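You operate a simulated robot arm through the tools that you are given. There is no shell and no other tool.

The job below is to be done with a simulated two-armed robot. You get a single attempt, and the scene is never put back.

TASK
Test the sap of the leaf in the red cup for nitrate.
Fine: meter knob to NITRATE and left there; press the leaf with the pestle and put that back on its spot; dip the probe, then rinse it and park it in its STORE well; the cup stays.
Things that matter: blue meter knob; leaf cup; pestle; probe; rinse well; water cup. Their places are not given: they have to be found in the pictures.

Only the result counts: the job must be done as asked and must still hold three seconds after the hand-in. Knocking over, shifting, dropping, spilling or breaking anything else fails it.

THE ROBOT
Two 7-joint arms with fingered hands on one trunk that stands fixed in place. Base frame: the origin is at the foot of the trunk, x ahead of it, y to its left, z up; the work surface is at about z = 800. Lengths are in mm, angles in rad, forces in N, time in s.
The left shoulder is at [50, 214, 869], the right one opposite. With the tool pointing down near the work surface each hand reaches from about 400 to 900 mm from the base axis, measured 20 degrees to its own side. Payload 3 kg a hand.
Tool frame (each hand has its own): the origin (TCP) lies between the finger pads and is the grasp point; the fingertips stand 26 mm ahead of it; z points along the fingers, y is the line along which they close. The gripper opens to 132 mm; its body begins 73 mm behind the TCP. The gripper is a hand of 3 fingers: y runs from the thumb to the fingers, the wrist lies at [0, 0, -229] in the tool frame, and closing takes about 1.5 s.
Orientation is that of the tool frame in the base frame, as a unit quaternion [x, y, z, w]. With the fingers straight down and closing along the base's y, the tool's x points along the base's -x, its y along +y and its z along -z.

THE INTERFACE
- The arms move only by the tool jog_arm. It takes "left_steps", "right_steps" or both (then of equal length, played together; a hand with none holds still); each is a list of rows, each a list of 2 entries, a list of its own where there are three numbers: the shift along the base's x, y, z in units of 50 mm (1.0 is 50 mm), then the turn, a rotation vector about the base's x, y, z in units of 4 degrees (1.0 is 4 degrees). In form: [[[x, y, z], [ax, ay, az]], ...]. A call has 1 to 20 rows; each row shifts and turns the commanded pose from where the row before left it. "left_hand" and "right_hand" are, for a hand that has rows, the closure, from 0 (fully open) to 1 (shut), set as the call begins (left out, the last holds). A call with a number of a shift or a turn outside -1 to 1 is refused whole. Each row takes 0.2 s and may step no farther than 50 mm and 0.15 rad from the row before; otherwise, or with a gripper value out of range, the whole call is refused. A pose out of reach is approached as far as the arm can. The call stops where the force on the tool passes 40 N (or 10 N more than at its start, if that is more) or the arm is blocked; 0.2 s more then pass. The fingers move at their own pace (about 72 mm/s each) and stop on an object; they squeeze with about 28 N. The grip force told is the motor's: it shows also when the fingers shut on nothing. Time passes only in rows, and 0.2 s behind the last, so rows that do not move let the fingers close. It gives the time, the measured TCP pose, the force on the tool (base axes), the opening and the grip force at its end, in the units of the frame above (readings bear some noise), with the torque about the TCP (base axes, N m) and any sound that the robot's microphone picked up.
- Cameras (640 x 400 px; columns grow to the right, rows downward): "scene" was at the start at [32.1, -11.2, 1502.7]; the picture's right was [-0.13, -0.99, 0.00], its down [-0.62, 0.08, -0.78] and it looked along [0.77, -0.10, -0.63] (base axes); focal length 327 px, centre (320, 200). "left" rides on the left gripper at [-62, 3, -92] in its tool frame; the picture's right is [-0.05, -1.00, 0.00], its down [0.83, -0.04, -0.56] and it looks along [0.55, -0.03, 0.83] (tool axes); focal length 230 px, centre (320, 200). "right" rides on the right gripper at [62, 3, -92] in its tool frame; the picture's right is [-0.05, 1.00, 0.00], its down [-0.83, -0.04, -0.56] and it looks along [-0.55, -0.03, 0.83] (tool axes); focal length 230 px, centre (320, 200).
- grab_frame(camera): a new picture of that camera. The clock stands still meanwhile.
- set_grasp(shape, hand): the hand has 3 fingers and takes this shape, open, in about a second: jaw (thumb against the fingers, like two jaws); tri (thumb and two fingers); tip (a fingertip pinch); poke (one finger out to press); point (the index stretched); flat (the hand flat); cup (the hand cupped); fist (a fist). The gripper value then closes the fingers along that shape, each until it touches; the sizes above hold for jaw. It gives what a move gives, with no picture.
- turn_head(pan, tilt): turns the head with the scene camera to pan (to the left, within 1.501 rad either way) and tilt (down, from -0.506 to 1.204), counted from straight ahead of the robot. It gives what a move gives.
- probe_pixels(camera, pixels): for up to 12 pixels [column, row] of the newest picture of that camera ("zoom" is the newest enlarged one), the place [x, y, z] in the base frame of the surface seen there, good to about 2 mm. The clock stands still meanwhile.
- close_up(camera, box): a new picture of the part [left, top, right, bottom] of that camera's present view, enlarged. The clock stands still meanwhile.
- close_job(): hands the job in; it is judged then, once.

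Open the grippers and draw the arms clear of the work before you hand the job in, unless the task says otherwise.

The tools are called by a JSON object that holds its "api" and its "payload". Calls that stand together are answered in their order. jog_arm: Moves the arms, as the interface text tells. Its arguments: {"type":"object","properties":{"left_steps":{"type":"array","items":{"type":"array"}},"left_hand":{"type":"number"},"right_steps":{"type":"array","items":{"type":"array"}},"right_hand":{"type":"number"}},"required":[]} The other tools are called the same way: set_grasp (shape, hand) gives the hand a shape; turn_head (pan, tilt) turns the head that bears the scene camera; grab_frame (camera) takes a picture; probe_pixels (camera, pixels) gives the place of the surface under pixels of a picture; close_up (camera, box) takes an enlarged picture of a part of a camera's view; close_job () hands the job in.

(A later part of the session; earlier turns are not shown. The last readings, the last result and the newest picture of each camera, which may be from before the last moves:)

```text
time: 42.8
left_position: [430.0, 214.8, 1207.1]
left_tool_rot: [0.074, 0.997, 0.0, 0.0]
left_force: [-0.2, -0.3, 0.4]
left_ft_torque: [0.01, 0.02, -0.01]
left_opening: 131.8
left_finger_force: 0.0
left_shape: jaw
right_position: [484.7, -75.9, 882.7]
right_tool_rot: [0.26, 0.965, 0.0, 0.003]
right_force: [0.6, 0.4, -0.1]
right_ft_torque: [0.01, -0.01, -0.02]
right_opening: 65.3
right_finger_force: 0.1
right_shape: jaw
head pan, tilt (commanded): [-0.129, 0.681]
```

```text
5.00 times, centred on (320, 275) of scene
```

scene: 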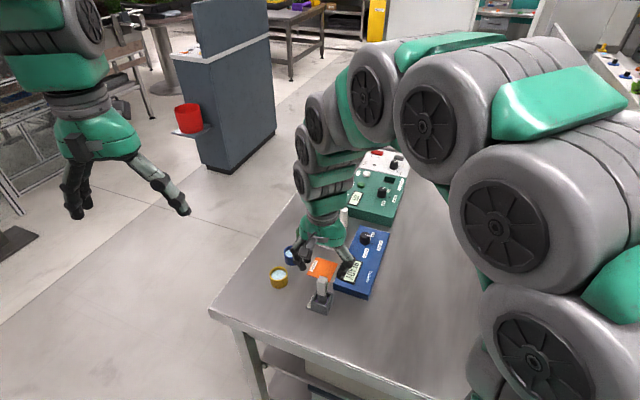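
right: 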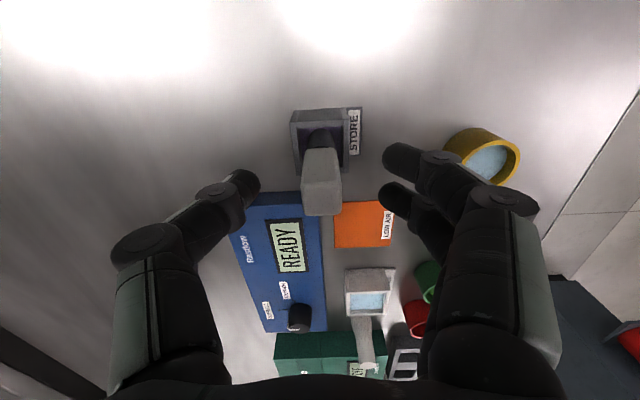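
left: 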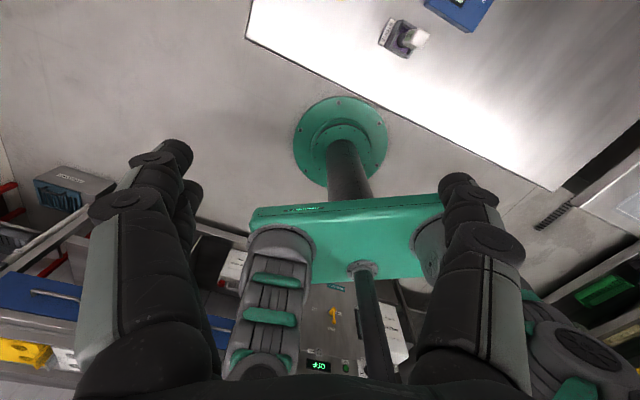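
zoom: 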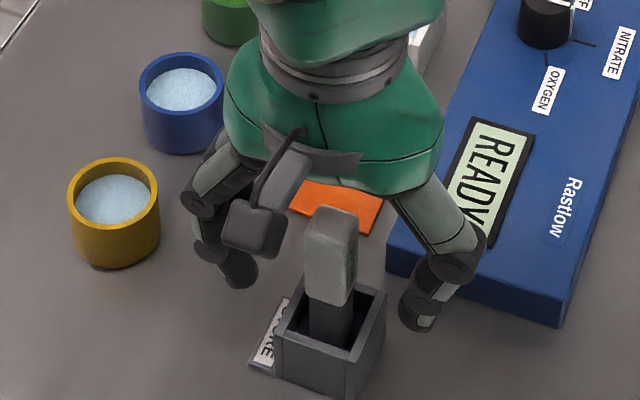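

The fingers flank the handle with nothing else between. I close them with still rows.

{"api": "jog_arm", "payload": {"right_steps": [[[0, 0, 0], [0, 0, 0]], [[0, 0, 0], [0, 0, 0]], [[0, 0, 0], [0, 0, 0]], [[0, 0, 0], [0, 0, 0]], [[0, 0, 0], [0, 0, 0]], [[0, 0, 0], [0, 0, 0]]], "right_hand": 1.0}}

{"api": "close_up", "payload": {"camera": "scene", "box": [280, 235, 360, 315]}}

{"api": "grab_frame", "payload": {"camera": "right"}}

```text
time: 44.2
left_position: [429.5, 214.7, 1207.0]
left_tool_rot: [0.075, 0.997, 0.001, -0.001]
left_force: [0.7, 0.2, 1.4]
left_ft_torque: [0.0, 0.01, -0.01]
left_opening: 131.7
left_finger_force: 0.0
left_shape: jaw
right_position: [484.1, -75.4, 882.3]
right_tool_rot: [0.26, 0.965, 0.0, 0.002]
right_force: [-0.5, 0.3, 0.3]
right_ft_torque: [-0.03, 0.02, -0.02]
right_opening: 12.1
right_finger_force: 28.0
right_shape: jaw
head pan, tilt (commanded): [-0.129, 0.681]
```

```text
5.00 times, centred on (320, 275) of scene
```

zoom: 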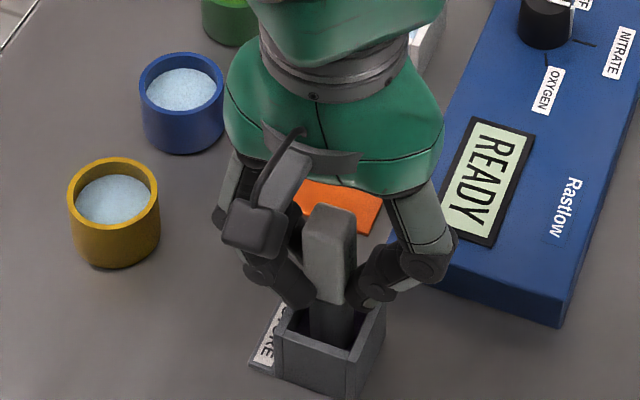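

```text
taken
```

right: 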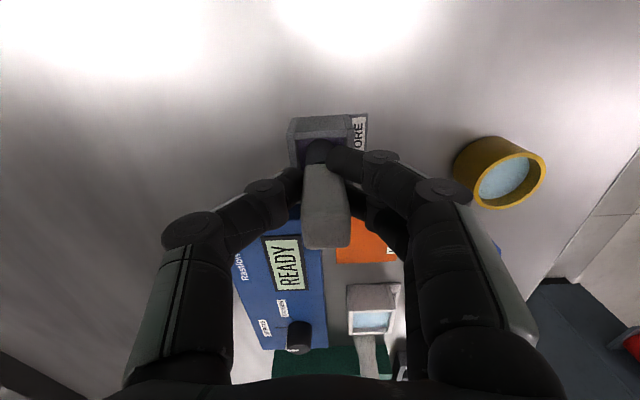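

The probe handle is gripped (28 N). I lift it straight up by 90 mm and look.

{"api": "jog_arm", "payload": {"right_steps": [[[0, 0, 0.15], [0, 0, 0]], [[0, 0, 0.25], [0, 0, 0]], [[0, 0, 0.35], [0, 0, 0]], [[0, 0, 0.35], [0, 0, 0]], [[0, 0, 0.35], [0, 0, 0]], [[0, 0, 0.35], [0, 0, 0]], [[0, 0, 0], [0, 0, 0]]]}}

{"api": "close_up", "payload": {"camera": "scene", "box": [270, 215, 370, 315]}}

{"api": "grab_frame", "payload": {"camera": "right"}}

```text
time: 45.8
left_position: [429.8, 214.4, 1206.8]
left_tool_rot: [0.075, 0.997, 0.001, 0.0]
left_force: [0.4, 0.2, 0.6]
left_ft_torque: [-0.04, 0.0, -0.02]
left_opening: 131.9
left_finger_force: 0.1
left_shape: jaw
right_position: [485.5, -75.9, 972.4]
right_tool_rot: [0.261, 0.965, 0.0, 0.002]
right_force: [-0.5, 1.3, 0.5]
right_ft_torque: [-0.01, 0.03, 0.02]
right_opening: 12.2
right_finger_force: 27.9
right_shape: jaw
head pan, tilt (commanded): [-0.129, 0.681]
```

```text
4.00 times, centred on (320, 265) of scene
```

zoom: 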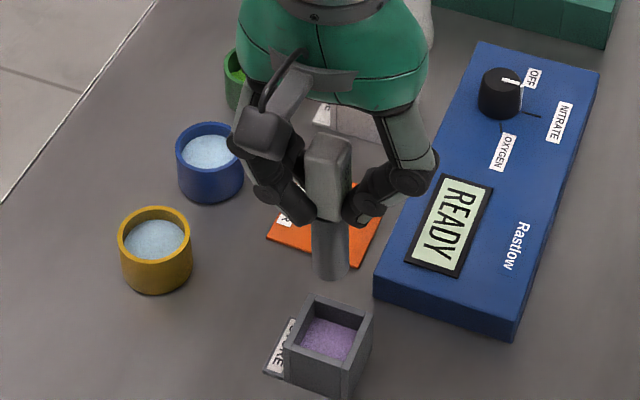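

```text
taken
```

right: 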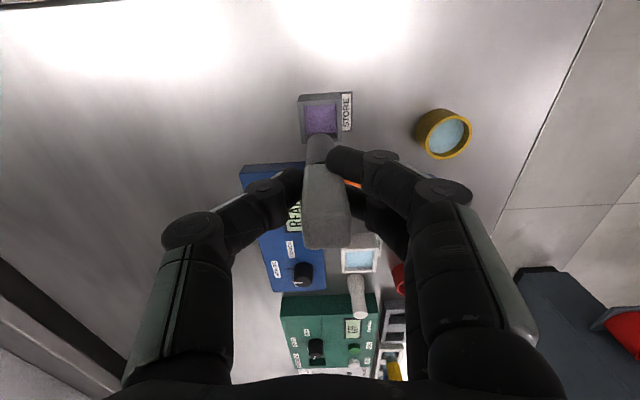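

The probe is out of its well and the shaft visible, tip near (330,275). I probe the shaft and tip in the enlarged scene view.

{"api": "close_up", "payload": {"camera": "scene", "box": [325, 245, 365, 290]}}

{"api": "close_up", "payload": {"camera": "scene", "box": [325, 240, 375, 290]}}

{"api": "close_up", "payload": {"camera": "scene", "box": [295, 245, 355, 305]}}

```text
8.89 times, centred on (345, 268) of scene
```

zoom: 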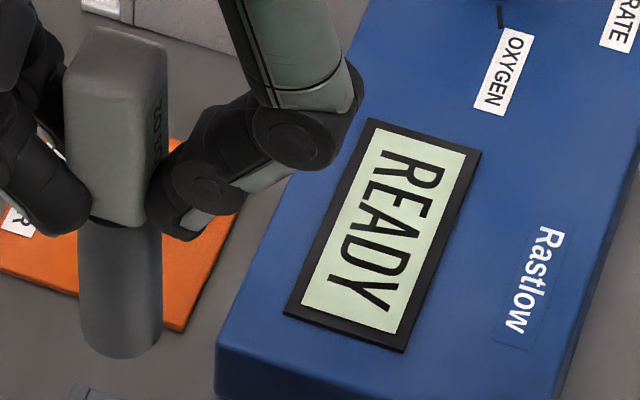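

```text
8.00 times, centred on (350, 265) of scene
```

zoom: 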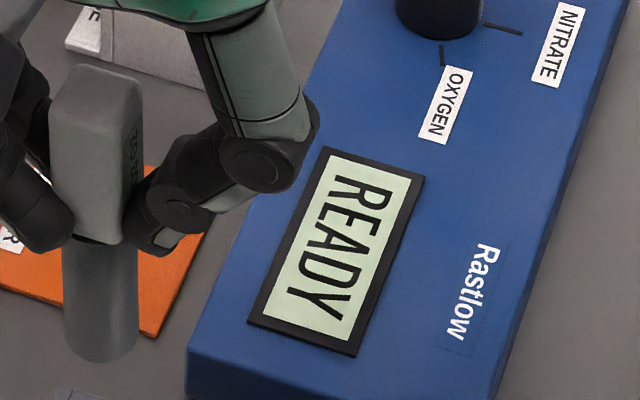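

```text
6.67 times, centred on (325, 275) of scene
```

zoom: 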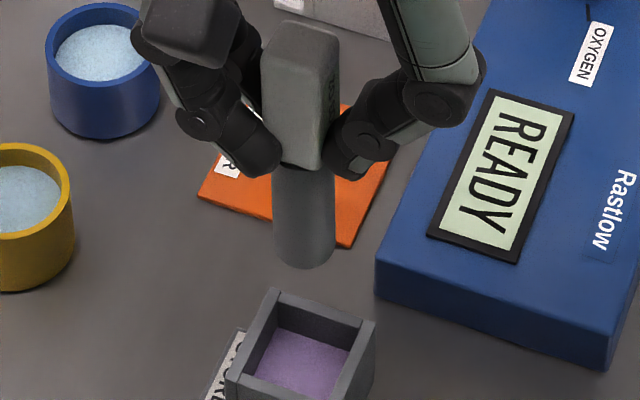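

The shaft's end is near (305,267) in the newest zoom. I probe its end, sides, and handle top.

{"api": "probe_pixels", "payload": {"camera": "zoom", "pixels": [[305, 265], [305, 240], [276, 240], [333, 240], [303, 180], [277, 190], [332, 190], [293, 40], [265, 350], [365, 320], [320, 392], [305, 360]]}}

```text
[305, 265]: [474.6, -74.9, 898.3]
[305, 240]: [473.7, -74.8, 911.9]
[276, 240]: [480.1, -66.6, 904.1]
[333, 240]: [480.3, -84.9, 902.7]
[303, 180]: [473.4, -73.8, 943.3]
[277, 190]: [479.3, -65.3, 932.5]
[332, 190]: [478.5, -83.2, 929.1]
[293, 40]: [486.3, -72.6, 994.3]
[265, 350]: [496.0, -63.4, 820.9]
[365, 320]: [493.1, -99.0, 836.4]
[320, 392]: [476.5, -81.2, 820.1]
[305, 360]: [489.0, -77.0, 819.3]
```

The shaft is about 18.5 mm thick, centred at (483.3,-76), its tip at z ≈ 896, i.e. 76 mm below the TCP. I carry it by (301.9,-21.4) to above the red cup at this height.

{"api": "jog_arm", "payload": {"right_steps": [[[0.5, -0.035, 0], [0, 0, 0]], [[0.615, -0.0437, 0], [0, 0, 0]], [[0.615, -0.0437, 0], [0, 0, 0]], [[0.615, -0.0437, 0], [0, 0, 0]], [[0.615, -0.0437, 0], [0, 0, 0]], [[0.615, -0.0437, 0], [0, 0, 0]], [[0.615, -0.0437, 0], [0, 0, 0]], [[0.615, -0.0437, 0], [0, 0, 0]], [[0.615, -0.0437, 0], [0, 0, 0]], [[0.618, -0.0434, 0], [0, 0, 0]], [[0, 0, 0], [0, 0, 0]]]}}

{"api": "close_up", "payload": {"camera": "scene", "box": [290, 160, 360, 236]}}

{"api": "grab_frame", "payload": {"camera": "right"}}

```text
time: 48.2
left_position: [429.9, 213.9, 1207.6]
left_tool_rot: [0.074, 0.997, 0.0, 0.0]
left_force: [-0.2, 0.0, -0.1]
left_ft_torque: [-0.02, -0.02, -0.02]
left_opening: 131.8
left_finger_force: 0.0
left_shape: jaw
right_position: [787.9, -95.9, 971.9]
right_tool_rot: [0.261, 0.965, 0.0, 0.003]
right_force: [-0.2, -0.7, -0.4]
right_ft_torque: [0.01, 0.0, 0.03]
right_opening: 11.5
right_finger_force: 27.3
right_shape: jaw
head pan, tilt (commanded): [-0.129, 0.681]
```

```text
5.26 times, centred on (325, 198) of scene
```

zoom: 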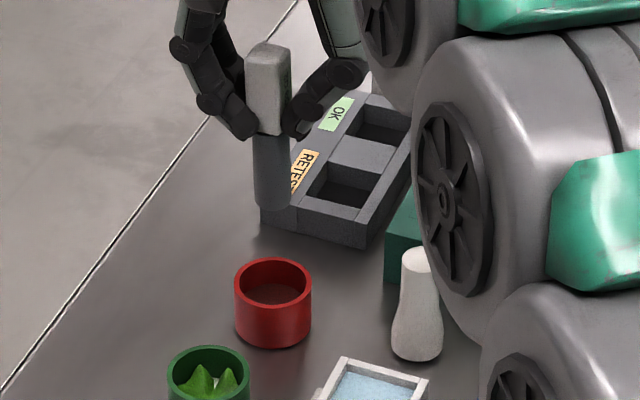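

```text
taken
```

right: 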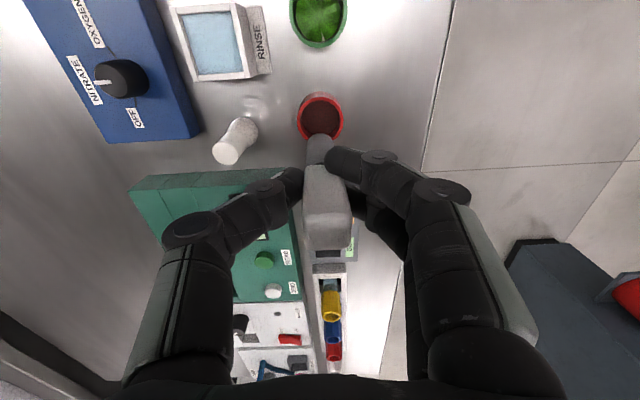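

The probe is over the red cup, which shows sap at (320,118) in the right view. I lower 45 mm so the tip is just above the rim, then measure alignment.

{"api": "jog_arm", "payload": {"right_steps": [[[0, 0, -0.3], [0, 0, 0]], [[0, 0, -0.3], [0, 0, 0]], [[0, 0, -0.3], [0, 0, 0]], [[0, 0, 0], [0, 0, 0]]]}}

{"api": "close_up", "payload": {"camera": "scene", "box": [300, 185, 345, 230]}}

```text
time: 49.2
left_position: [430.1, 214.0, 1208.2]
left_tool_rot: [0.074, 0.997, 0.0, 0.0]
left_force: [-0.7, 0.0, 0.5]
left_ft_torque: [-0.02, 0.0, -0.01]
left_opening: 131.7
left_finger_force: 0.1
left_shape: jaw
right_position: [787.3, -96.1, 927.5]
right_tool_rot: [0.26, 0.966, 0.0, 0.003]
right_force: [0.5, 0.5, -0.9]
right_ft_torque: [0.0, 0.0, -0.03]
right_opening: 11.9
right_finger_force: 27.7
right_shape: jaw
head pan, tilt (commanded): [-0.129, 0.681]
```

```text
8.89 times, centred on (322, 208) of scene
```

zoom: 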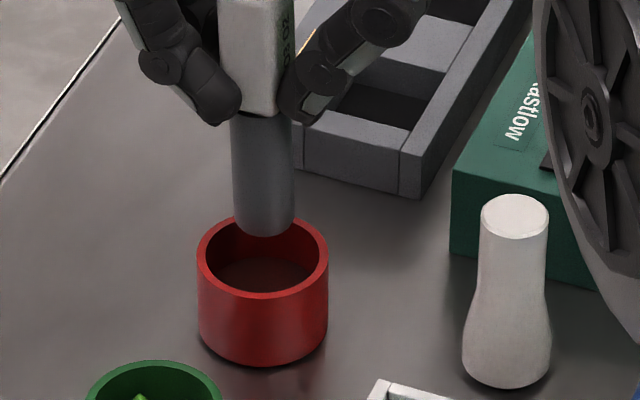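

I see the shaft end (264,235) just above the rim of the cup (columns 198-328). I probe the shaft's sides and end.

{"api": "probe_pixels", "payload": {"camera": "zoom", "pixels": [[265, 233], [264, 210], [236, 205], [291, 205], [263, 150], [205, 257], [321, 257], [262, 294], [262, 275]]}}

```text
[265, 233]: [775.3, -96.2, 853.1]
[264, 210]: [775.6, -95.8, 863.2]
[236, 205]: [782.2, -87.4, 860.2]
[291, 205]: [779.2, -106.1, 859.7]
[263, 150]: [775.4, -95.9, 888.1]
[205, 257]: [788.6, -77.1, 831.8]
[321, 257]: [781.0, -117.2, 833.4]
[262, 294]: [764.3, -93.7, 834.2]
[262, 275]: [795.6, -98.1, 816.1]
```

The shaft centre (784.7,-97.1) is right on the cup centre. I lower 38 mm so the tip enters the sap surface (815), watching force.

{"api": "jog_arm", "payload": {"right_steps": [[[0, 0, -0.2], [0, 0, 0]], [[0, 0, -0.2], [0, 0, 0]], [[0, 0, -0.2], [0, 0, 0]], [[0, 0, -0.1], [0, 0, 0]], [[0, 0, -0.06], [0, 0, 0]], [[0, 0, 0], [0, 0, 0]]]}}

{"api": "close_up", "payload": {"camera": "scene", "box": [300, 185, 345, 230]}}

{"api": "close_up", "payload": {"camera": "scene", "box": [330, 215, 410, 305]}}

```text
time: 50.6
left_position: [430.1, 215.1, 1207.4]
left_tool_rot: [0.075, 0.997, 0.0, -0.001]
left_force: [-1.1, 0.2, -0.2]
left_ft_torque: [-0.01, -0.01, -0.01]
left_opening: 132.0
left_finger_force: 0.2
left_shape: jaw
right_position: [787.1, -96.4, 889.1]
right_tool_rot: [0.261, 0.965, 0.0, 0.002]
right_force: [0.2, -0.5, -0.2]
right_ft_torque: [-0.01, 0.01, 0.03]
right_opening: 11.8
right_finger_force: 28.2
right_shape: jaw
head pan, tilt (commanded): [-0.129, 0.681]
```

```text
8.89 times, centred on (322, 208) of scene
```

zoom: 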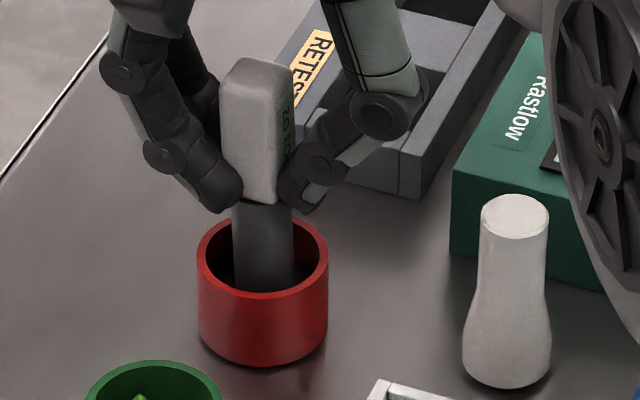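

```text
4.44 times, centred on (370, 260) of scene
```

zoom: 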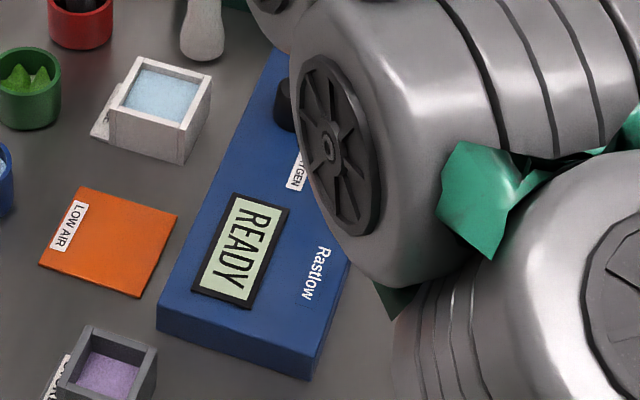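

The tip should be about 2 mm into the sap, no force yet, and the display still shows READY. I lower 2 mm more and hold for a second.

{"api": "jog_arm", "payload": {"right_steps": [[[0, 0, -0.02], [0, 0, 0]], [[0, 0, -0.02], [0, 0, 0]], [[0, 0, 0], [0, 0, 0]], [[0, 0, 0], [0, 0, 0]], [[0, 0, 0], [0, 0, 0]], [[0, 0, 0], [0, 0, 0]]]}}

{"api": "close_up", "payload": {"camera": "scene", "box": [330, 215, 410, 305]}}

```text
time: 52.0
left_position: [429.3, 214.4, 1207.4]
left_tool_rot: [0.074, 0.997, 0.001, 0.0]
left_force: [-0.8, -0.3, 0.2]
left_ft_torque: [0.0, 0.0, 0.0]
left_opening: 132.0
left_finger_force: 0.0
left_shape: jaw
right_position: [787.3, -95.9, 887.2]
right_tool_rot: [0.26, 0.966, 0.0, 0.003]
right_force: [-2.2, -1.6, 20.1]
right_ft_torque: [-0.01, 0.0, -0.01]
right_opening: 12.4
right_finger_force: 28.5
right_shape: jaw
head pan, tilt (commanded): [-0.129, 0.681]
```

```text
4.44 times, centred on (370, 260) of scene
```

zoom: 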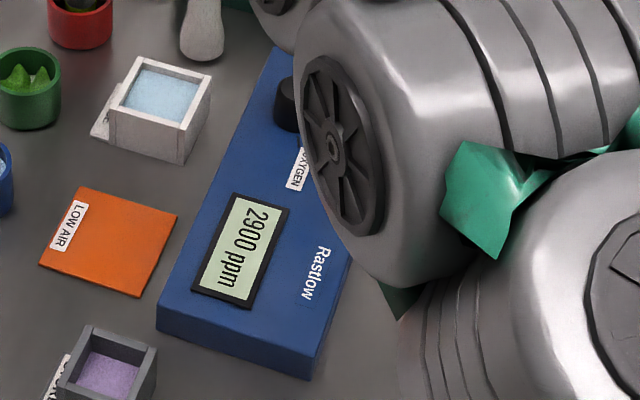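

The display now reads 2900 ppm; the tip presses the bottom with 20 N. I ease up by 0.75 mm and hold for about 2 s so the reading settles.

{"api": "jog_arm", "payload": {"right_steps": [[[0, 0, 0.015], [0, 0, 0]], [[0, 0, 0], [0, 0, 0]], [[0, 0, 0], [0, 0, 0]], [[0, 0, 0], [0, 0, 0]], [[0, 0, 0], [0, 0, 0]], [[0, 0, 0], [0, 0, 0]], [[0, 0, 0], [0, 0, 0]], [[0, 0, 0], [0, 0, 0]], [[0, 0, 0], [0, 0, 0]], [[0, 0, 0], [0, 0, 0]]]}}

{"api": "close_up", "payload": {"camera": "scene", "box": [290, 190, 380, 300]}}

```text
time: 54.2
left_position: [431.0, 214.5, 1207.1]
left_tool_rot: [0.075, 0.997, 0.0, -0.001]
left_force: [0.3, 0.4, -0.6]
left_ft_torque: [-0.01, -0.03, 0.04]
left_opening: 131.8
left_finger_force: 0.0
left_shape: jaw
right_position: [786.5, -96.6, 888.8]
right_tool_rot: [0.261, 0.965, 0.0, 0.002]
right_force: [-0.4, -1.8, 13.7]
right_ft_torque: [-0.03, -0.01, 0.01]
right_opening: 12.4
right_finger_force: 28.4
right_shape: jaw
head pan, tilt (commanded): [-0.129, 0.681]
```

```text
3.64 times, centred on (335, 245) of scene
```

zoom: 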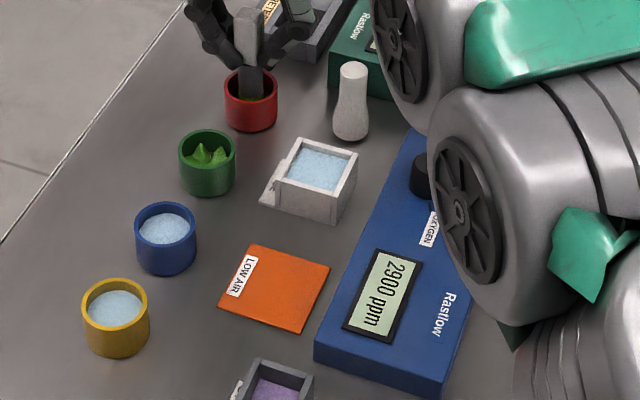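

The reading holds at 2900 ppm. I lift the probe straight out of the cup by 85 mm and check the probe and cup.

{"api": "jog_arm", "payload": {"right_steps": [[[0, 0, 0.1], [0, 0, 0]], [[0, 0, 0.2], [0, 0, 0]], [[0, 0, 0.3], [0, 0, 0]], [[0, 0, 0.4], [0, 0, 0]], [[0, 0, 0.4], [0, 0, 0]], [[0, 0, 0.3], [0, 0, 0]], [[0, 0, 0], [0, 0, 0]]]}}

{"api": "close_up", "payload": {"camera": "scene", "box": [290, 160, 370, 240]}}

{"api": "close_up", "payload": {"camera": "scene", "box": [304, 203, 330, 229]}}

```text
time: 55.8
left_position: [428.6, 215.2, 1207.3]
left_tool_rot: [0.076, 0.997, 0.0, 0.0]
left_force: [0.6, -0.4, 0.6]
left_ft_torque: [-0.02, 0.02, 0.02]
left_opening: 131.8
left_finger_force: 0.1
left_shape: jaw
right_position: [786.7, -96.1, 972.0]
right_tool_rot: [0.261, 0.965, 0.0, 0.003]
right_force: [0.7, 1.1, -1.3]
right_ft_torque: [0.02, 0.03, -0.06]
right_opening: 11.8
right_finger_force: 28.2
right_shape: jaw
head pan, tilt (commanded): [-0.129, 0.681]
```

```text
5.00 times, centred on (330, 200) of scene
```

zoom: 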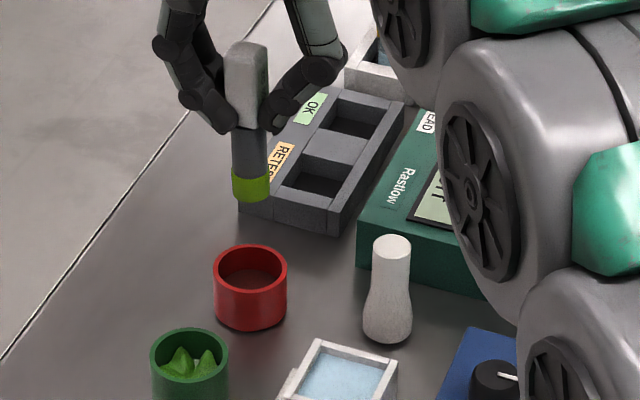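

```text
15.38 times, centred on (317, 216) of scene
```

zoom: 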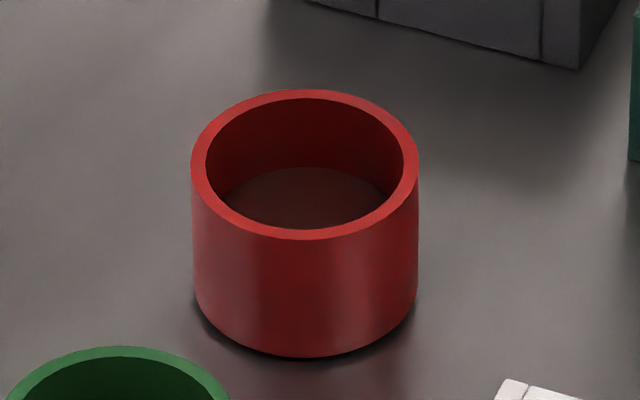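

The probe tip now carries a green sap band; the cup stands unmoved. I measure the probe's tip and the rinse well's rim before moving there.

{"api": "close_up", "payload": {"camera": "scene", "box": [290, 160, 370, 240]}}

{"api": "probe_pixels", "payload": {"camera": "zoom", "pixels": [[252, 199], [252, 180], [251, 168], [234, 180], [268, 180], [250, 140], [246, 45]]}}

{"api": "close_up", "payload": {"camera": "scene", "box": [315, 220, 355, 255]}}

```text
5.00 times, centred on (330, 200) of scene
```

zoom: 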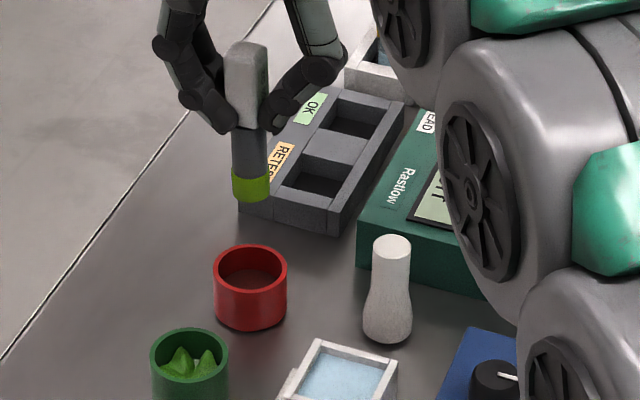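

```text
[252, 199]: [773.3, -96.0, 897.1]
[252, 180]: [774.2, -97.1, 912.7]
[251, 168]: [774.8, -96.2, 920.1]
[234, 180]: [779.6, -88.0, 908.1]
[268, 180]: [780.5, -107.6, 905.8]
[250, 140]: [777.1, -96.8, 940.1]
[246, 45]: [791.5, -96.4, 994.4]
```

```text
11.43 times, centred on (335, 238) of scene
```

zoom: 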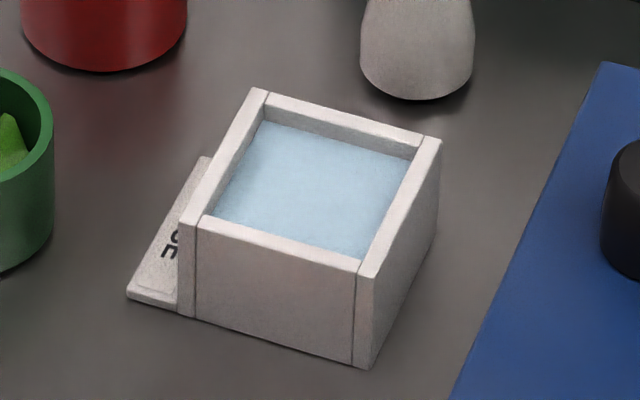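

The tip is 76 mm below the TCP as before. I probe the rinse well's inner and outer corners for its centre.

{"api": "probe_pixels", "payload": {"camera": "zoom", "pixels": [[258, 92], [435, 142], [368, 272], [188, 215], [265, 108], [412, 150], [362, 262], [210, 218], [310, 190], [345, 130], [400, 205], [280, 240]]}}

```text
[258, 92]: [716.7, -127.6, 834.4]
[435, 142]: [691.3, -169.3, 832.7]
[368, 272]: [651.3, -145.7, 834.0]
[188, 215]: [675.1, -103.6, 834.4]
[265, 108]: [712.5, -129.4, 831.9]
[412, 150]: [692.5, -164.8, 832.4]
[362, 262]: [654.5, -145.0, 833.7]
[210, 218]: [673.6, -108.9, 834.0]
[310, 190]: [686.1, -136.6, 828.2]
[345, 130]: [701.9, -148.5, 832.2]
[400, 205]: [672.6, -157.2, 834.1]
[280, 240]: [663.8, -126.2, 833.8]
```

The rinse well centre is (683.6,-136.5), rim 834, water 828. I carry the probe by (-100.5,-39.2) above it and lower 45 mm.

{"api": "jog_arm", "payload": {"right_steps": [[[-0.335, -0.1307, 0], [0, 0, 0]], [[-0.335, -0.1307, 0], [0, 0, 0]], [[-0.335, -0.1307, 0], [0, 0, 0]], [[-0.335, -0.1307, 0], [0, 0, 0]], [[-0.335, -0.1307, 0], [0, 0, 0]], [[-0.335, -0.1307, 0], [0, 0, 0]], [[0, 0, 0], [0, 0, 0]], [[0, 0, -0.3], [0, 0, 0]], [[0, 0, -0.3], [0, 0, 0]], [[0, 0, -0.3], [0, 0, 0]], [[0, 0, 0], [0, 0, 0]]]}}

{"api": "close_up", "payload": {"camera": "scene", "box": [300, 200, 360, 260]}}

```text
time: 58.2
left_position: [428.6, 214.6, 1206.5]
left_tool_rot: [0.076, 0.997, 0.0, 0.001]
left_force: [-0.3, 0.3, 0.0]
left_ft_torque: [-0.03, -0.03, 0.01]
left_opening: 131.9
left_finger_force: 0.0
left_shape: jaw
right_position: [685.5, -135.1, 927.1]
right_tool_rot: [0.26, 0.966, 0.0, 0.002]
right_force: [0.4, 0.0, -0.9]
right_ft_torque: [0.02, 0.01, -0.02]
right_opening: 11.8
right_finger_force: 27.7
right_shape: jaw
head pan, tilt (commanded): [-0.129, 0.681]
```

```text
6.67 times, centred on (330, 230) of scene
```

zoom: 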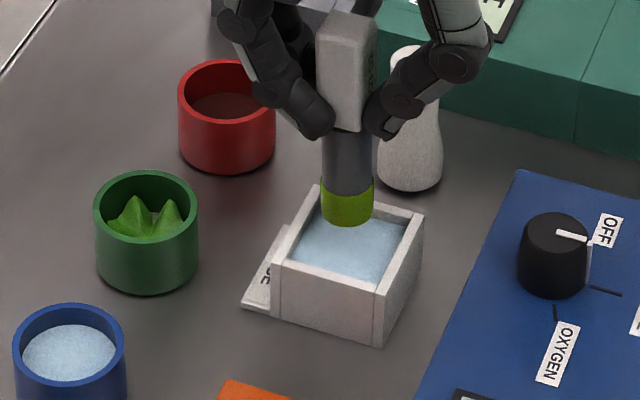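

The banded tip hangs over the rinse well at (347,222). I probe the shaft to confirm alignment before dipping.

{"api": "probe_pixels", "payload": {"camera": "zoom", "pixels": [[347, 222], [347, 205], [325, 200], [371, 200], [347, 165], [318, 190], [420, 215], [380, 288], [280, 258]]}}

```text
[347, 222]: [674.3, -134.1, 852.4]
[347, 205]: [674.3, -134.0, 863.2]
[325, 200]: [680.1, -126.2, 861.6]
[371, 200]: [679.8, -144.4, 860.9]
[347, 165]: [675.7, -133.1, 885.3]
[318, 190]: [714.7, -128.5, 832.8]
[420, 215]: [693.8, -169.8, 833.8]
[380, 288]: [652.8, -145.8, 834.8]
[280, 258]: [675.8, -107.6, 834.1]
```

Shaft centre (683.4,-135.9) matches the well. I lower 40 mm into the water, watching the force, and hold.

{"api": "jog_arm", "payload": {"right_steps": [[[0, 0, -0.2], [0, 0, 0]], [[0, 0, -0.2], [0, 0, 0]], [[0, 0, -0.2], [0, 0, 0]], [[0, 0, -0.1], [0, 0, 0]], [[0, 0, -0.06], [0, 0, 0]], [[0, 0, -0.04], [0, 0, 0]], [[0, 0, 0], [0, 0, 0]], [[0, 0, 0], [0, 0, 0]], [[0, 0, 0], [0, 0, 0]], [[0, 0, 0], [0, 0, 0]], [[0, 0, 0], [0, 0, 0]]]}}

{"api": "close_up", "payload": {"camera": "scene", "box": [300, 200, 360, 260]}}

{"api": "close_up", "payload": {"camera": "scene", "box": [310, 190, 400, 305]}}

```text
time: 60.6
left_position: [429.3, 213.8, 1207.2]
left_tool_rot: [0.075, 0.997, 0.001, 0.0]
left_force: [0.6, 0.5, -0.1]
left_ft_torque: [0.0, 0.02, 0.0]
left_opening: 132.0
left_finger_force: 0.0
left_shape: jaw
right_position: [686.4, -133.9, 887.3]
right_tool_rot: [0.26, 0.966, 0.001, 0.002]
right_force: [0.2, -0.1, -0.6]
right_ft_torque: [-0.06, 0.0, 0.01]
right_opening: 11.9
right_finger_force: 27.9
right_shape: jaw
head pan, tilt (commanded): [-0.129, 0.681]
```

```text
6.67 times, centred on (330, 230) of scene
```

zoom: 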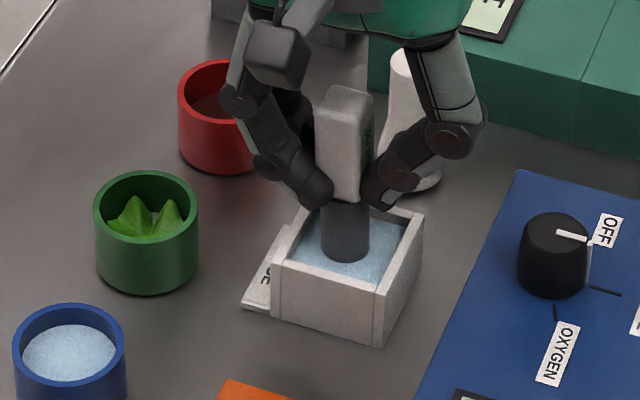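

```text
3.48 times, centred on (355, 248) of scene
```

zoom: 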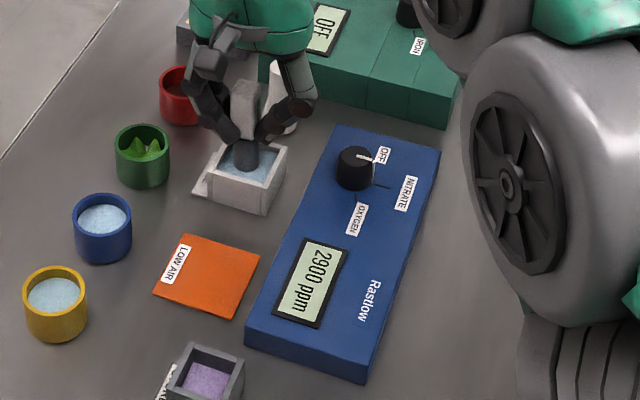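

The tip is immersed about 17 mm and the display keeps 2900 ppm. I go 3 mm deeper, hold a second, then lift out 85 mm to check that the sap is gone.

{"api": "jog_arm", "payload": {"right_steps": [[[0, 0, -0.03], [0, 0, 0]], [[0, 0, -0.03], [0, 0, 0]], [[0, 0, 0], [0, 0, 0]], [[0, 0, 0], [0, 0, 0]], [[0, 0, 0], [0, 0, 0]], [[0, 0, 0], [0, 0, 0]]]}}

{"api": "jog_arm", "payload": {"right_steps": [[[0, 0, 0.1], [0, 0, 0]], [[0, 0, 0.2], [0, 0, 0]], [[0, 0, 0.3], [0, 0, 0]], [[0, 0, 0.4], [0, 0, 0]], [[0, 0, 0.4], [0, 0, 0]], [[0, 0, 0.36], [0, 0, 0]], [[0, 0, 0], [0, 0, 0]]]}}

{"api": "close_up", "payload": {"camera": "scene", "box": [290, 180, 370, 260]}}

```text
time: 62.0
left_position: [429.1, 214.9, 1207.0]
left_tool_rot: [0.074, 0.997, 0.0, 0.0]
left_force: [0.9, 0.0, -0.3]
left_ft_torque: [-0.03, -0.01, -0.02]
left_opening: 131.9
left_finger_force: 0.0
left_shape: jaw
right_position: [685.3, -135.4, 885.3]
right_tool_rot: [0.262, 0.965, 0.001, 0.002]
right_force: [0.2, 0.2, 0.1]
right_ft_torque: [0.01, -0.02, 0.02]
right_opening: 12.1
right_finger_force: 28.1
right_shape: jaw
head pan, tilt (commanded): [-0.129, 0.681]
```

```text
time: 63.6
left_position: [430.6, 214.3, 1207.9]
left_tool_rot: [0.075, 0.997, -0.001, 0.0]
left_force: [-0.6, -0.2, -0.3]
left_ft_torque: [-0.01, 0.02, 0.01]
left_opening: 131.9
left_finger_force: 0.0
left_shape: jaw
right_position: [687.5, -134.1, 972.9]
right_tool_rot: [0.261, 0.965, 0.001, 0.003]
right_force: [0.3, -0.2, -0.3]
right_ft_torque: [0.0, -0.01, 0.0]
right_opening: 11.9
right_finger_force: 28.2
right_shape: jaw
head pan, tilt (commanded): [-0.129, 0.681]
```

```text
5.00 times, centred on (330, 220) of scene
```

zoom: 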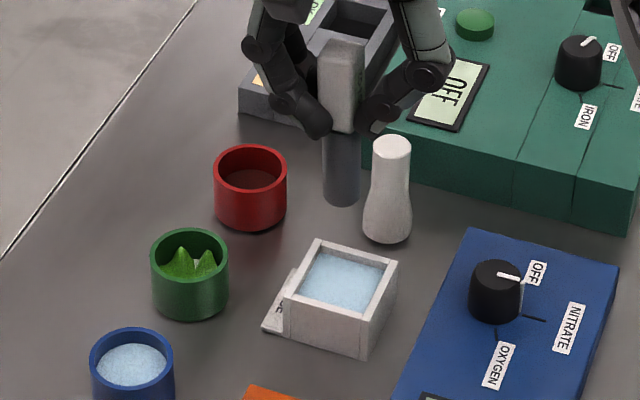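

The sap band is gone; the shaft is clean. I carry the probe back by (-201.4,+60.6) above its STORE well.

{"api": "jog_arm", "payload": {"right_steps": [[[-0.5035, 0.1515, 0], [0, 0, 0]], [[-0.5035, 0.1515, 0], [0, 0, 0]], [[-0.5035, 0.1515, 0], [0, 0, 0]], [[-0.5035, 0.1515, 0], [0, 0, 0]], [[-0.5035, 0.1515, 0], [0, 0, 0]], [[-0.5035, 0.1515, 0], [0, 0, 0]], [[-0.5035, 0.1515, 0], [0, 0, 0]], [[-0.5035, 0.1515, 0], [0, 0, 0]], [[0, 0, 0], [0, 0, 0]]]}}

{"api": "close_up", "payload": {"camera": "scene", "box": [295, 245, 355, 305]}}

{"api": "grab_frame", "payload": {"camera": "right"}}

```text
time: 65.6
left_position: [429.6, 215.2, 1207.5]
left_tool_rot: [0.075, 0.997, 0.0, 0.0]
left_force: [-0.5, 0.4, 0.5]
left_ft_torque: [-0.02, -0.02, 0.0]
left_opening: 132.0
left_finger_force: 0.0
left_shape: jaw
right_position: [483.4, -74.6, 972.9]
right_tool_rot: [0.261, 0.965, 0.0, 0.003]
right_force: [0.2, 0.1, -0.4]
right_ft_torque: [0.01, 0.0, 0.0]
right_opening: 11.8
right_finger_force: 27.9
right_shape: jaw
head pan, tilt (commanded): [-0.129, 0.681]
```

```text
6.67 times, centred on (325, 275) of scene
```

zoom: 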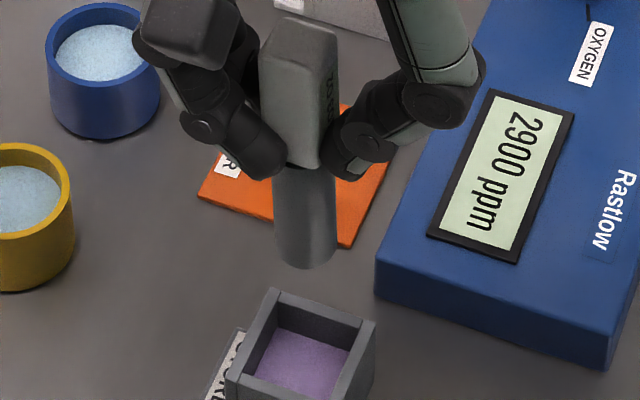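

```text
taken
```

right: 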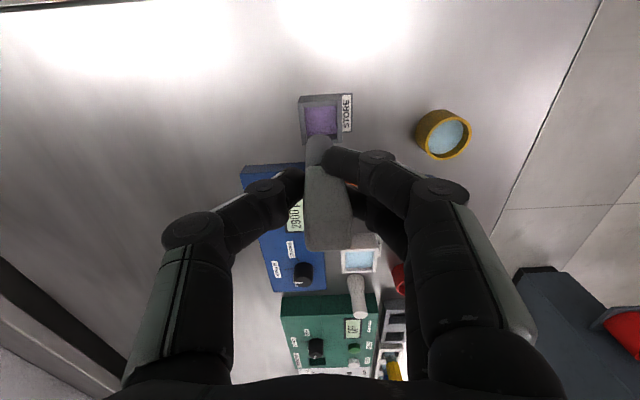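

The view nearly equals that at lift-out. I probe the shaft end and sides once more for the alignment with the well.

{"api": "close_up", "payload": {"camera": "scene", "box": [295, 245, 355, 305]}}

{"api": "probe_pixels", "payload": {"camera": "zoom", "pixels": [[306, 265], [306, 240], [277, 240], [334, 240], [303, 180], [278, 190], [332, 190], [272, 292], [370, 325], [232, 375], [350, 335], [268, 310]]}}

```text
6.67 times, centred on (325, 275) of scene
```

zoom: 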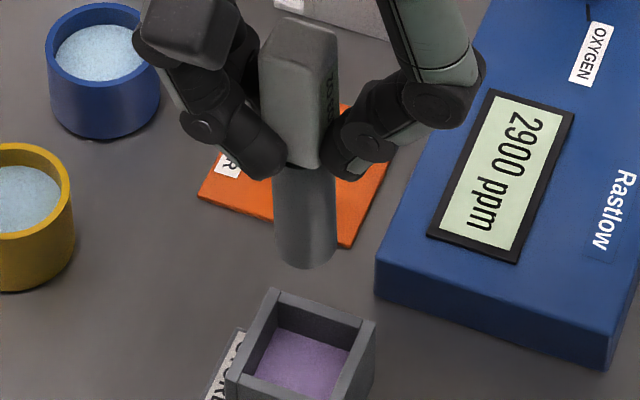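

```text
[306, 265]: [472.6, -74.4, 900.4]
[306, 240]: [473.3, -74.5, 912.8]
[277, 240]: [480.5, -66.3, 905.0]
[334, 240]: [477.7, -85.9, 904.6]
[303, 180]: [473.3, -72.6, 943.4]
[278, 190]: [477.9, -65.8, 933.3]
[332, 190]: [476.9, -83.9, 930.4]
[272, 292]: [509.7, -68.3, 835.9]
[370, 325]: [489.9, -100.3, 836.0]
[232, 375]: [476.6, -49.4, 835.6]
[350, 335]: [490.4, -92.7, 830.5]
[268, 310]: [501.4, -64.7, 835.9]
```

Shaft centre (482.1,-75.8) versus well centre about (484.5,-75). I shift +1.5 mm in x and lower 45 mm, then check.

{"api": "jog_arm", "payload": {"right_steps": [[[0.03, 0.01, 0], [0, 0, 0]], [[0, 0, -0.3], [0, 0, 0]], [[0, 0, -0.3], [0, 0, 0]], [[0, 0, -0.3], [0, 0, 0]], [[0, 0, 0], [0, 0, 0]]]}}

{"api": "close_up", "payload": {"camera": "scene", "box": [295, 250, 355, 310]}}

{"api": "grab_frame", "payload": {"camera": "right"}}

```text
time: 66.8
left_position: [430.2, 214.6, 1206.7]
left_tool_rot: [0.075, 0.997, 0.0, 0.0]
left_force: [0.6, 0.2, -0.5]
left_ft_torque: [0.0, 0.02, -0.03]
left_opening: 132.0
left_finger_force: 0.1
left_shape: jaw
right_position: [485.4, -75.7, 926.5]
right_tool_rot: [0.261, 0.965, 0.0, 0.003]
right_force: [1.1, -0.8, -1.1]
right_ft_torque: [0.03, -0.03, 0.0]
right_opening: 11.7
right_finger_force: 28.4
right_shape: jaw
head pan, tilt (commanded): [-0.129, 0.681]
```

```text
6.67 times, centred on (325, 280) of scene
```

zoom: 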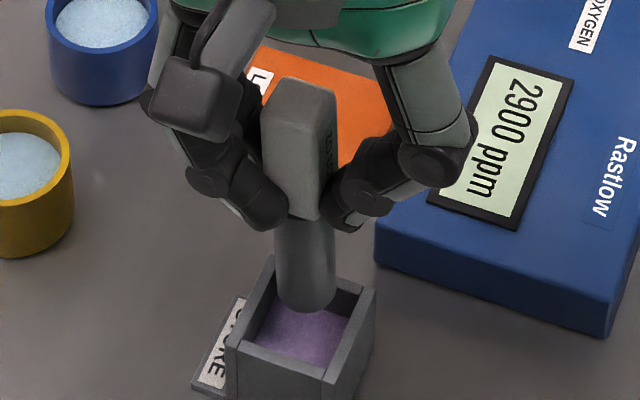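

```text
taken
```

right: 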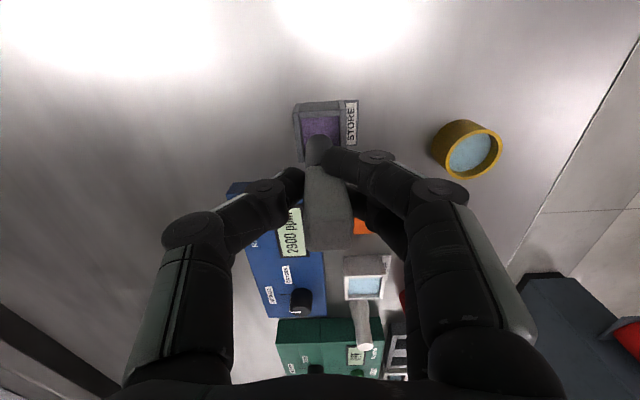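

The tip (307,308) is just above the well. I probe it and the well's rim in this view.

{"api": "probe_pixels", "payload": {"camera": "zoom", "pixels": [[306, 309], [306, 285], [278, 285], [333, 285], [371, 290], [270, 260], [232, 340], [325, 380], [355, 305], [258, 290], [305, 345], [290, 360]]}}

```text
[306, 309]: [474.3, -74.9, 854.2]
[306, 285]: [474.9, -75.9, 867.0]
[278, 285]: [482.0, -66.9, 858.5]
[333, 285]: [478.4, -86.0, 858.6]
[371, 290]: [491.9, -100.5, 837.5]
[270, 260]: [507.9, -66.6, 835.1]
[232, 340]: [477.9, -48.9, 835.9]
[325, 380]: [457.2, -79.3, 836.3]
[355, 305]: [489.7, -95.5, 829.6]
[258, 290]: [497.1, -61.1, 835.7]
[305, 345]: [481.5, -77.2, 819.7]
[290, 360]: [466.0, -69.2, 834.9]
```

Shaft centre (483.8,-76.5), well centre about (484,-74.8). I shift +1.2 mm in y and lower 40 mm into the well.

{"api": "jog_arm", "payload": {"right_steps": [[[0, 0.025, 0], [0, 0, 0]], [[0, 0, -0.2], [0, 0, 0]], [[0, 0, -0.2], [0, 0, 0]], [[0, 0, -0.2], [0, 0, 0]], [[0, 0, -0.2], [0, 0, 0]], [[0, 0, 0], [0, 0, 0]]]}}

{"api": "close_up", "payload": {"camera": "scene", "box": [295, 250, 355, 310]}}

```text
time: 68.2
left_position: [430.0, 215.5, 1207.7]
left_tool_rot: [0.075, 0.997, 0.0, -0.001]
left_force: [-0.8, -1.0, -0.8]
left_ft_torque: [0.01, 0.0, 0.0]
left_opening: 131.9
left_finger_force: 0.0
left_shape: jaw
right_position: [485.5, -71.7, 886.6]
right_tool_rot: [0.26, 0.966, 0.001, 0.002]
right_force: [0.0, -0.2, -0.7]
right_ft_torque: [0.02, -0.03, 0.01]
right_opening: 11.8
right_finger_force: 27.6
right_shape: jaw
head pan, tilt (commanded): [-0.129, 0.681]
```

```text
6.67 times, centred on (325, 280) of scene
```

zoom: 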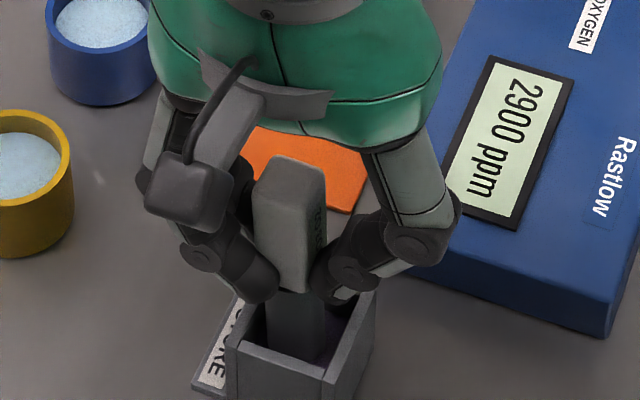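

No contact force. The shaft appears slightly left of where it originally stood, so I probe its place relative to the well walls.

{"api": "probe_pixels", "payload": {"camera": "zoom", "pixels": [[295, 340], [270, 320], [320, 330], [295, 320], [335, 320], [255, 325], [290, 165], [345, 310], [290, 358], [300, 190]]}}

```text
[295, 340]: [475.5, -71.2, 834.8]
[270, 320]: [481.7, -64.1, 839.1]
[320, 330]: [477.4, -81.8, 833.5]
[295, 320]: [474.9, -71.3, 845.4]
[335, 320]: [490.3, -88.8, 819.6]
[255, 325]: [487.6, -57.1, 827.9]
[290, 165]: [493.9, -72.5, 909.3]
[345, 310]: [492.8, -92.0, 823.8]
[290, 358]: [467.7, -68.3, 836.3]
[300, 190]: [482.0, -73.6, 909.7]
```

The shaft centre is (484.4,-72.8), about 2 mm from where it stood. I shift (-1,-1) mm and lower the last 4 mm in small steps.

{"api": "jog_arm", "payload": {"right_steps": [[[-0.02, -0.02, 0], [0, 0, 0]], [[0, 0, -0.03], [0, 0, 0]], [[0, 0, -0.03], [0, 0, 0]], [[0, 0, -0.02], [0, 0, 0]], [[0, 0, 0], [0, 0, 0]]]}}

```text
time: 69.4
left_position: [430.3, 214.7, 1207.1]
left_tool_rot: [0.075, 0.997, 0.0, 0.0]
left_force: [-0.7, -0.1, 0.2]
left_ft_torque: [-0.01, 0.04, 0.02]
left_opening: 131.9
left_finger_force: 0.1
left_shape: jaw
right_position: [484.7, -73.8, 882.7]
right_tool_rot: [0.26, 0.966, 0.001, 0.003]
right_force: [0.5, -0.6, -0.5]
right_ft_torque: [0.0, 0.0, 0.02]
right_opening: 11.4
right_finger_force: 28.4
right_shape: jaw
head pan, tilt (commanded): [-0.129, 0.681]
```

No contact yet at z 882.7. I lower 1 mm per step for a few steps.

{"api": "jog_arm", "payload": {"right_steps": [[[0, 0, -0.02], [0, 0, 0]], [[0, 0, 0], [0, 0, 0]]]}}

{"api": "jog_arm", "payload": {"right_steps": [[[0, 0, -0.02], [0, 0, 0]], [[0, 0, 0], [0, 0, 0]]]}}

```text
time: 70.0
left_position: [429.2, 214.5, 1208.0]
left_tool_rot: [0.076, 0.997, -0.001, 0.0]
left_force: [0.5, 0.1, 0.6]
left_ft_torque: [-0.01, 0.01, 0.02]
left_opening: 132.0
left_finger_force: 0.1
left_shape: jaw
right_position: [484.1, -74.3, 881.5]
right_tool_rot: [0.261, 0.965, 0.001, 0.002]
right_force: [-0.1, 0.1, -0.6]
right_ft_torque: [-0.02, -0.01, -0.02]
right_opening: 11.7
right_finger_force: 27.6
right_shape: jaw
head pan, tilt (commanded): [-0.129, 0.681]
```

```text
time: 70.6
left_position: [430.3, 214.9, 1207.2]
left_tool_rot: [0.075, 0.997, 0.0, 0.0]
left_force: [0.3, -0.6, -0.9]
left_ft_torque: [-0.02, 0.03, 0.0]
left_opening: 131.9
left_finger_force: 0.1
left_shape: jaw
right_position: [483.4, -72.9, 880.2]
right_tool_rot: [0.261, 0.965, 0.0, 0.003]
right_force: [-0.9, -1.3, 6.9]
right_ft_torque: [0.02, -0.01, -0.02]
right_opening: 11.7
right_finger_force: 27.6
right_shape: jaw
head pan, tilt (commanded): [-0.129, 0.681]
```

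The tip rests on the well floor (7 N). I look at it before releasing.

{"api": "close_up", "payload": {"camera": "scene", "box": [295, 250, 355, 310]}}

{"api": "grab_frame", "payload": {"camera": "right"}}

```text
6.67 times, centred on (325, 280) of scene
```

zoom: 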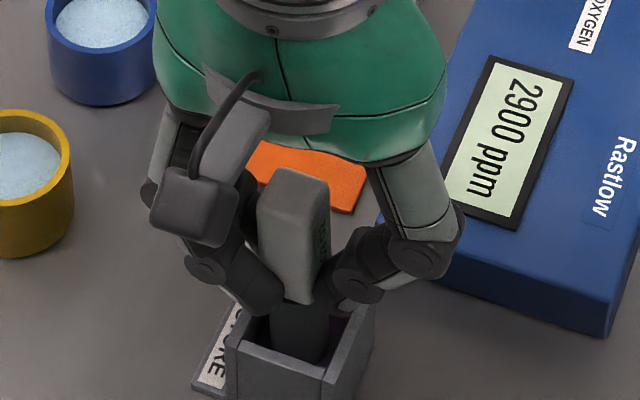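

```text
taken
```

right: 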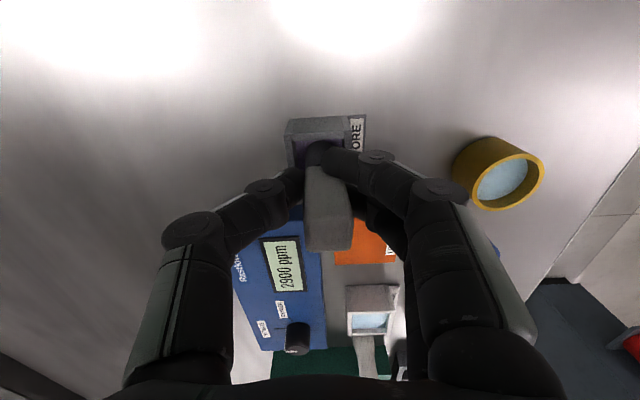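

The probe stands inside the STORE well as at the start. I open the fingers with still rows.

{"api": "jog_arm", "payload": {"right_steps": [[[0, 0, 0.005], [0, 0, 0]], [[0, 0, 0], [0, 0, 0]], [[0, 0, 0], [0, 0, 0]], [[0, 0, 0], [0, 0, 0]], [[0, 0, 0], [0, 0, 0]], [[0, 0, 0], [0, 0, 0]]], "right_hand": 0.5}}

{"api": "close_up", "payload": {"camera": "scene", "box": [295, 250, 355, 310]}}

{"api": "grab_frame", "payload": {"camera": "right"}}

```text
time: 72.0
left_position: [429.5, 215.2, 1206.2]
left_tool_rot: [0.075, 0.997, 0.0, 0.001]
left_force: [-0.2, 1.0, 0.1]
left_ft_torque: [-0.01, 0.03, 0.01]
left_opening: 132.0
left_finger_force: 0.0
left_shape: jaw
right_position: [483.5, -72.7, 881.0]
right_tool_rot: [0.261, 0.965, 0.0, 0.003]
right_force: [-0.6, -0.6, 0.1]
right_ft_torque: [0.02, 0.0, -0.01]
right_opening: 65.6
right_finger_force: 0.0
right_shape: jaw
head pan, tilt (commanded): [-0.129, 0.681]
```

```text
6.67 times, centred on (325, 280) of scene
```

zoom: 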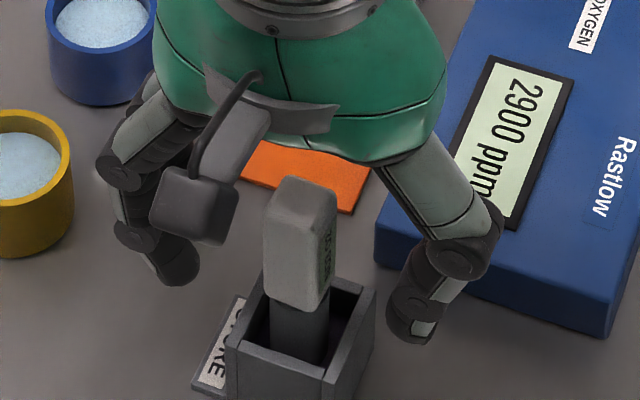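

```text
taken
```

right: 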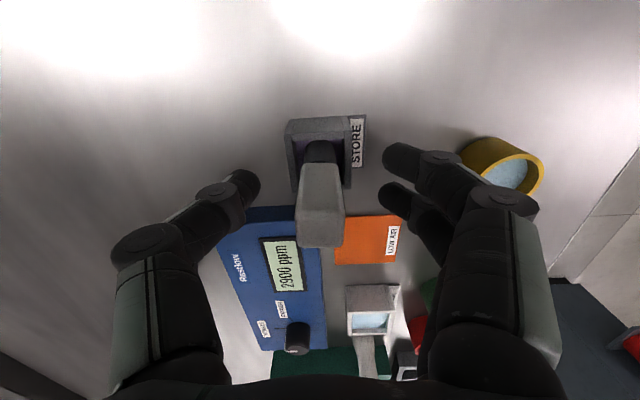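

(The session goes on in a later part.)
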